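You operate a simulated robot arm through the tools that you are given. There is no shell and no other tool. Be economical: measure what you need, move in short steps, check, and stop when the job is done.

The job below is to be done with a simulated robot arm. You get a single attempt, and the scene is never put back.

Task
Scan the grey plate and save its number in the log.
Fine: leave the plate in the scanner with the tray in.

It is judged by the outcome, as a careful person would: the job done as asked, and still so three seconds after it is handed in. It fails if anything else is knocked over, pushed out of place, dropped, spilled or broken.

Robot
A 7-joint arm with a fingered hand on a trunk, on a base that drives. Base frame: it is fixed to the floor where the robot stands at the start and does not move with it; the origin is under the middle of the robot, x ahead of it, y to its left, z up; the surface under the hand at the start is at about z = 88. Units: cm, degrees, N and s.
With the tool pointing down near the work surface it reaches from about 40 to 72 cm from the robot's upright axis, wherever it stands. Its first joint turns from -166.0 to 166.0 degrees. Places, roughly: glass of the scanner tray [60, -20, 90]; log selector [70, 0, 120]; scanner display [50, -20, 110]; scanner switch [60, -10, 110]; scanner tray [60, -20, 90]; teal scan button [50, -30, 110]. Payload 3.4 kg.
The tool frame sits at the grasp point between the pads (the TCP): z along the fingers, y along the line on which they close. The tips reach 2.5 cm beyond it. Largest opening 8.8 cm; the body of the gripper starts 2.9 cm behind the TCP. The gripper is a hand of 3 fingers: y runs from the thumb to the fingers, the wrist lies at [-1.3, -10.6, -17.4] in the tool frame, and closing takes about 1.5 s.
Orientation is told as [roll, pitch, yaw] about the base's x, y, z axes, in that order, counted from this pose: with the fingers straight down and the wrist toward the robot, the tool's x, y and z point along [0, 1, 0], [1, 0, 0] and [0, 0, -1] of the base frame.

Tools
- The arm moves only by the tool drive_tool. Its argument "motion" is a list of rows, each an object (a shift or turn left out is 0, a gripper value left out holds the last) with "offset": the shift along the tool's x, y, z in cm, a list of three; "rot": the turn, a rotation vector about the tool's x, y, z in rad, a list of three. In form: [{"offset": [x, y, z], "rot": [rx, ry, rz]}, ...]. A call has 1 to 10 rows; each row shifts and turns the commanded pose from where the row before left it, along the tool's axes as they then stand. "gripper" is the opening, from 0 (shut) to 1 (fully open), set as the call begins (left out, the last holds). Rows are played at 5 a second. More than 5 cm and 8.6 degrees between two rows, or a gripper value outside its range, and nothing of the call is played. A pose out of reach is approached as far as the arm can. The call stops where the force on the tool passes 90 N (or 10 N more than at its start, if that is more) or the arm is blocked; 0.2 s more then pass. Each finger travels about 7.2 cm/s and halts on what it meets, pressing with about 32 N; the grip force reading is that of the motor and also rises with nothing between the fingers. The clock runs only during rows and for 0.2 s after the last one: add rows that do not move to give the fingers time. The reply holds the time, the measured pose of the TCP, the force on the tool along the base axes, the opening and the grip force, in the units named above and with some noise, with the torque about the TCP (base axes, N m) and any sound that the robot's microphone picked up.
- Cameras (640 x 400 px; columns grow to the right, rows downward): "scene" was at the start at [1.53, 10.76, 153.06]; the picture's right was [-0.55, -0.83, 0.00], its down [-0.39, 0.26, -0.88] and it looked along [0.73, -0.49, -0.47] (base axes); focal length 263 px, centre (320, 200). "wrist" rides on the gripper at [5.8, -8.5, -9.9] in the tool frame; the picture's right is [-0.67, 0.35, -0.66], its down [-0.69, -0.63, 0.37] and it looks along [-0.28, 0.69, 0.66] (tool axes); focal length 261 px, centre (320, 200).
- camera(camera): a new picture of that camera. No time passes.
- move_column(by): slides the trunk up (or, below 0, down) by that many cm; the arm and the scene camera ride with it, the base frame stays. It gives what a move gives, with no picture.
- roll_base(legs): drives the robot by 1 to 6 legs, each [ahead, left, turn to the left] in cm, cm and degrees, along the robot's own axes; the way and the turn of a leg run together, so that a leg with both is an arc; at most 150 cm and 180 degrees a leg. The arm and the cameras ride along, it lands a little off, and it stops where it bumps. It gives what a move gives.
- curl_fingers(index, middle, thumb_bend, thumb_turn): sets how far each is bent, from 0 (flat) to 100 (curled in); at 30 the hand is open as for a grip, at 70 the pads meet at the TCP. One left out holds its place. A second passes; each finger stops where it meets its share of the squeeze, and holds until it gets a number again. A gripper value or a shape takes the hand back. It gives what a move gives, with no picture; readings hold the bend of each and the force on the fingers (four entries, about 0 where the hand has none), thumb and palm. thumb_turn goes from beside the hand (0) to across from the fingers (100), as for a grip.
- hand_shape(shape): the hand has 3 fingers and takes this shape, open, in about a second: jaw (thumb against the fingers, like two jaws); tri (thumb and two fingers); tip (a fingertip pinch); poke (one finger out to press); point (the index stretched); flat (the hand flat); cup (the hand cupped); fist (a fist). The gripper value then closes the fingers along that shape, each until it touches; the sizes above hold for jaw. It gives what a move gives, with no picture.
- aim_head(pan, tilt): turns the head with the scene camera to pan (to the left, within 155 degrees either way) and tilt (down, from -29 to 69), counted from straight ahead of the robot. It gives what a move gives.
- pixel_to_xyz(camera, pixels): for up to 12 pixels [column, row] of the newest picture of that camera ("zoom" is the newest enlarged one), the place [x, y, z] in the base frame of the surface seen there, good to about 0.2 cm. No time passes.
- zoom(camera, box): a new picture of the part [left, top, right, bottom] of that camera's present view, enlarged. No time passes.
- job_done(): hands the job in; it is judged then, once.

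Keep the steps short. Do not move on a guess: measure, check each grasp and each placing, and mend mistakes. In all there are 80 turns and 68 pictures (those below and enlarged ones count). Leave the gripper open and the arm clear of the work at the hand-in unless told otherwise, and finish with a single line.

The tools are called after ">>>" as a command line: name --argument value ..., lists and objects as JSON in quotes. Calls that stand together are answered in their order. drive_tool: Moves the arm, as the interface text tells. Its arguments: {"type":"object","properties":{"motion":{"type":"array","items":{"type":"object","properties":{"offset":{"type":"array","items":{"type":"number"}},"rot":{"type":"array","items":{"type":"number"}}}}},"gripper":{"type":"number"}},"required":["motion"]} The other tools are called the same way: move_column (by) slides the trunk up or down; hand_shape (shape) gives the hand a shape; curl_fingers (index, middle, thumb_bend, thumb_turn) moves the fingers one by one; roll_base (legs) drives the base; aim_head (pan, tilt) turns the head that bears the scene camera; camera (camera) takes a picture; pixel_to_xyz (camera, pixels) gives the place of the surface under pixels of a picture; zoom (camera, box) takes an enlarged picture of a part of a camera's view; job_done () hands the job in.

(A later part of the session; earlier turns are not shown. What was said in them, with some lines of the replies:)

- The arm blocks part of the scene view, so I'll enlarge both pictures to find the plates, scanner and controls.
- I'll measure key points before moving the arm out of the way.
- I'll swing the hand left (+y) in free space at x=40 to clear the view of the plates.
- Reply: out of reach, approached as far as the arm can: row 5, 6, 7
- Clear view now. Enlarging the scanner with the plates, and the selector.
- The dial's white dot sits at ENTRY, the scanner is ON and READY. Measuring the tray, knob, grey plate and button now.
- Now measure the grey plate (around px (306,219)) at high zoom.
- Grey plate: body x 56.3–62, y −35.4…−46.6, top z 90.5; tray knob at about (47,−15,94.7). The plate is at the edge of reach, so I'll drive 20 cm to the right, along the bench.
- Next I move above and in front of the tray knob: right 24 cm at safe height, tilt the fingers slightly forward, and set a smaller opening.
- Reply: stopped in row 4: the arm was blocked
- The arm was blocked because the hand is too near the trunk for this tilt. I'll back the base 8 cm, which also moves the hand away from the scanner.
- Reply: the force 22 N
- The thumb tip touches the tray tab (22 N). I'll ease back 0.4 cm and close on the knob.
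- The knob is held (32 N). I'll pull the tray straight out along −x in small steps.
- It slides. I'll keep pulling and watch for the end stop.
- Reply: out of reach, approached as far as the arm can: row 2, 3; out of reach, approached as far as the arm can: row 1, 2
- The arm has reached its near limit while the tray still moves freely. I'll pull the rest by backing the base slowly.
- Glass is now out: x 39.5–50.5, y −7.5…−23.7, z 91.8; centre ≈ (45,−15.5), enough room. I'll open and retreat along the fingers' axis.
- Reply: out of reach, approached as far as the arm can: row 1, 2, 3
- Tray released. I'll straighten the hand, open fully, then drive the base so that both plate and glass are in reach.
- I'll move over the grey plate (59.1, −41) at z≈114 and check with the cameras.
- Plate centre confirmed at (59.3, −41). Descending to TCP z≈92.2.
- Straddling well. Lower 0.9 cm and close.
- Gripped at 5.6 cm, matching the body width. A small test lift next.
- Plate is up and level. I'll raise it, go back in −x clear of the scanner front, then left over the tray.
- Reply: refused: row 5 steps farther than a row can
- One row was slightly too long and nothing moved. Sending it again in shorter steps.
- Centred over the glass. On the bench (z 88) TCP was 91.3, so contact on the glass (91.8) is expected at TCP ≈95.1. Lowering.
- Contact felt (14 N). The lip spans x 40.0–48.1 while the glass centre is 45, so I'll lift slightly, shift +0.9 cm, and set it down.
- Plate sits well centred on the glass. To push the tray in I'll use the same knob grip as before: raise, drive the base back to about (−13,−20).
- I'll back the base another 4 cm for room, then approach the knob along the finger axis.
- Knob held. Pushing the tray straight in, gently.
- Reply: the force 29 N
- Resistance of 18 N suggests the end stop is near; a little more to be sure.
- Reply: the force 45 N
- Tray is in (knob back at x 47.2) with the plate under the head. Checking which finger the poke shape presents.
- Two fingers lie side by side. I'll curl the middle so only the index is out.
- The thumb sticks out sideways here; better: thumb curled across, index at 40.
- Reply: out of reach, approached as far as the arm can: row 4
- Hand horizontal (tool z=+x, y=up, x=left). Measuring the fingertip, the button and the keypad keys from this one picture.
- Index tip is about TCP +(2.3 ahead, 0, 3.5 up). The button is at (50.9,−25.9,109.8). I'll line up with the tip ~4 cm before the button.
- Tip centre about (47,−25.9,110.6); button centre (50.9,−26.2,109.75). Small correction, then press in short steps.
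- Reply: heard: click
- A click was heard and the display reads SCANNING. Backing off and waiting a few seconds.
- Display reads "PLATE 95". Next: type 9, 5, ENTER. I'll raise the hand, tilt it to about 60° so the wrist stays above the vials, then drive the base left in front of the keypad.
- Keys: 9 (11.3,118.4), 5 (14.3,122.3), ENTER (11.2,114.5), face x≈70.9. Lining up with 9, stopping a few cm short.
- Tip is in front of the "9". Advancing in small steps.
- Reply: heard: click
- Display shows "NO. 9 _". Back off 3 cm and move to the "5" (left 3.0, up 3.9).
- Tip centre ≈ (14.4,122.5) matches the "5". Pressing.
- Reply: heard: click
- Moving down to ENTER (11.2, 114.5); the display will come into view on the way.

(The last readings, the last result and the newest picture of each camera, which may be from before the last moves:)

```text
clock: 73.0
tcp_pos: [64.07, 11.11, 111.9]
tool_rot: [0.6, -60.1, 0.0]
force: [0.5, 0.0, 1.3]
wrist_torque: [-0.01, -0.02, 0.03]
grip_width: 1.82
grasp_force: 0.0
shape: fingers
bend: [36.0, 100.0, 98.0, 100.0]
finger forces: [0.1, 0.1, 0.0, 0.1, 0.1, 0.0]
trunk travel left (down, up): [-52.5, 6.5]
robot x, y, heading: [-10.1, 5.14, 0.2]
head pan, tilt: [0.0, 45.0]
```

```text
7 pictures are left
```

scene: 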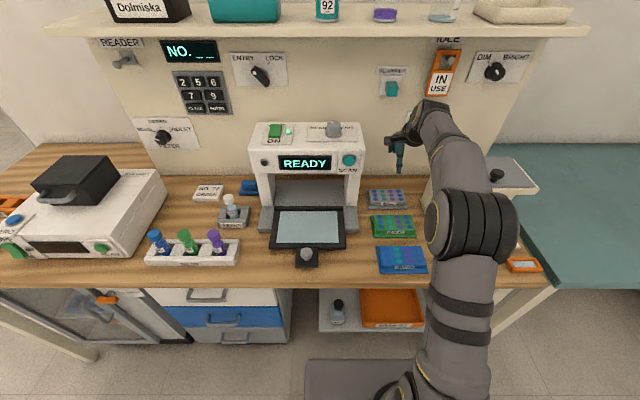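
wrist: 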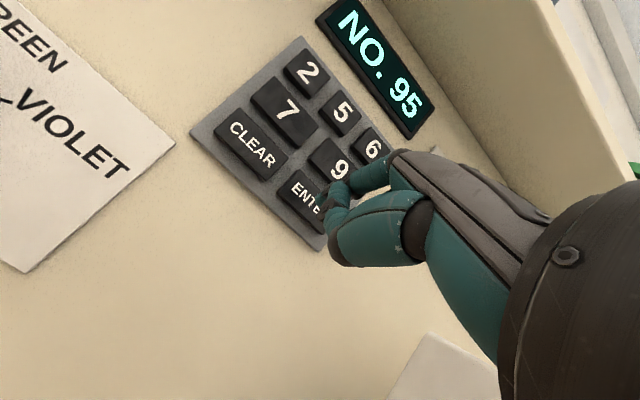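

"NO. 95" is shown. Pressing ENTER.

>>> drive_tool --motion '[{"offset": [0, 0.6, 1.04]}, {"offset": [0, 0.5, 0.87]}]'

>>> drive_tool --motion '[{"offset": [0, 0.15, 0.26]}, {"offset": [0, 0.2, 0.35]}]'

>>> drive_tool --motion '[{"offset": [0, -1.5, -2.6]}, {"offset": [0, -1.5, -2.6]}]'

>>> camera --camera "wrist"

```text
clock: 73.6
tcp_pos: [66.08, 11.15, 112.01]
tool_rot: [0.5, -59.9, 0.2]
force: [0.8, -0.1, 0.6]
wrist_torque: [0.01, -0.01, -0.02]
grip_width: 1.79
grasp_force: 0.0
shape: fingers
bend: [36.0, 100.0, 98.0, 100.0]
finger forces: [0.0, 0.0, 0.0, 0.1, 0.0, 0.0]
trunk travel left (down, up): [-52.5, 6.5]
robot x, y, heading: [-9.87, 5.25, 0.1]
head pan, tilt: [0.0, 45.0]
```

```text
clock: 74.2
tcp_pos: [66.74, 11.29, 112.08]
tool_rot: [0.4, -60.1, 0.0]
force: [-9.0, -0.5, 0.9]
wrist_torque: [0.05, -0.32, 0.07]
grip_width: 1.76
grasp_force: 5.2
shape: fingers
bend: [36.0, 100.0, 98.0, 100.0]
finger forces: [9.8, 0.0, 0.0, 0.0, 0.0, 0.0]
trunk travel left (down, up): [-52.5, 6.5]
robot x, y, heading: [-10.31, 5.04, 0.2]
head pan, tilt: [0.0, 45.0]
heard: click
```

```text
clock: 74.8
tcp_pos: [60.91, 11.23, 111.97]
tool_rot: [0.4, -60.0, 0.0]
force: [-0.3, -0.4, 0.8]
wrist_torque: [-0.01, 0.03, 0.0]
grip_width: 1.79
grasp_force: 0.0
shape: fingers
bend: [36.0, 100.0, 98.0, 100.0]
finger forces: [0.0, 0.1, 0.0, 0.1, 0.1, 0.0]
trunk travel left (down, up): [-52.5, 6.5]
robot x, y, heading: [-9.88, 4.92, 0.1]
head pan, tilt: [0.0, 45.0]
```

```text
6 pictures are left
```

wrist: 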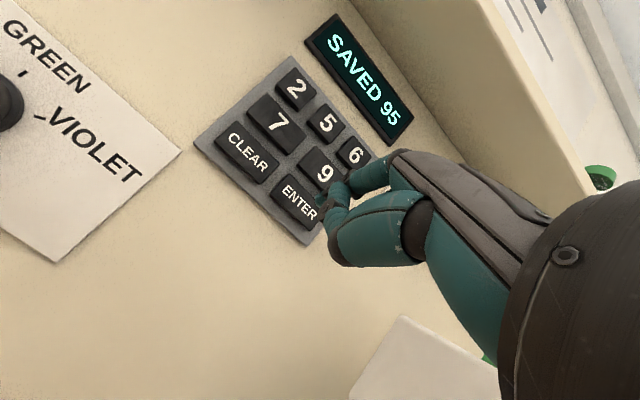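

The log shows "SAVED 95". Retreating: raise slightly, back the base away, and open the hand in clear space, then a last look.

>>> drive_tool --motion '[{"offset": [0, -2, -3.5]}, {"offset": [0, 1.5, -4.5]}, {"offset": [0, 1.5, -4.5]}]'

>>> roll_base --legs '[[-15, 0, 0]]'

>>> hand_shape --shape "jaw"

>>> camera --camera "scene"

>>> camera --camera "wrist"

```text
clock: 75.6
tcp_pos: [50.58, 11.08, 119.07]
tool_rot: [0.5, -60.0, 0.0]
force: [-0.1, 0.0, -0.3]
wrist_torque: [0.05, -0.04, 0.01]
grip_width: 1.8
grasp_force: 0.0
shape: fingers
bend: [36.0, 100.0, 98.0, 100.0]
finger forces: [0.0, 0.1, 0.0, 0.1, 0.0, 0.0]
trunk travel left (down, up): [-52.5, 6.5]
robot x, y, heading: [-10.34, 5.4, 0.0]
head pan, tilt: [0.0, 45.0]
```

```text
clock: 77.0
tcp_pos: [35.46, 11.04, 119.06]
tool_rot: [0.5, -60.0, 0.0]
force: [-0.5, 0.4, 0.0]
wrist_torque: [0.01, 0.01, -0.01]
grip_width: 1.76
grasp_force: 0.1
shape: fingers
bend: [36.0, 100.0, 98.0, 100.0]
finger forces: [0.1, 0.0, 0.0, 0.1, 0.2, 0.1]
trunk travel left (down, up): [-52.5, 6.5]
robot x, y, heading: [-25.36, 5.06, 0.2]
head pan, tilt: [0.0, 45.0]
```

```text
clock: 77.9
tcp_pos: [35.63, 11.12, 119.0]
tool_rot: [0.5, -60.0, 0.0]
force: [-0.2, 0.0, 0.3]
wrist_torque: [0.0, 0.03, -0.01]
grip_width: 8.76
grasp_force: 0.1
shape: jaw
bend: [30.0, 30.0, 30.0, 98.0]
finger forces: [0.0, 0.0, 0.0, 0.1, 0.1, 0.1]
trunk travel left (down, up): [-52.5, 6.5]
robot x, y, heading: [-25.31, 4.81, -0.0]
head pan, tilt: [0.0, 45.0]
```

```text
5 pictures are left
```

scene: 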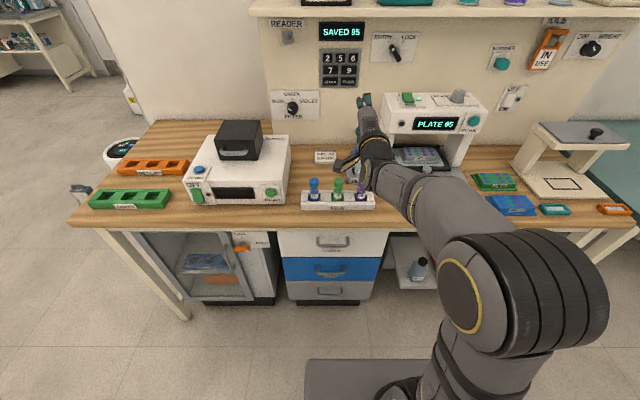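

```text
4 pictures are left
```

wrist: 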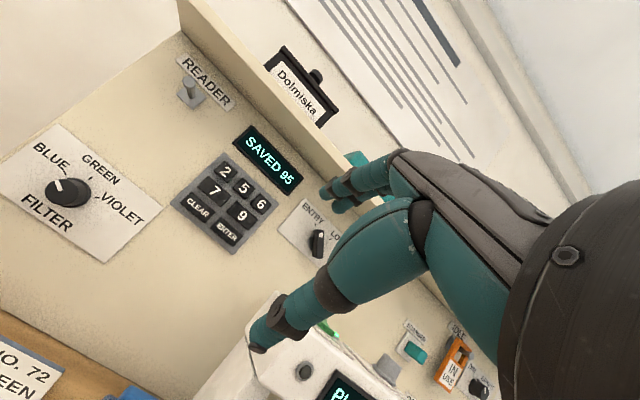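

The log still reads "SAVED 95" and the scanner shows "PLATE 95". The plate is in the scanner with the tray in, and nothing has been disturbed. The hand is open and clear, so I'm handing in.

>>> job_done

```text
The job is handed in.
```

The grey plate was scanned as number 95 and saved in the log ("SAVED 95"); the plate is still in the scanner with the tray in.
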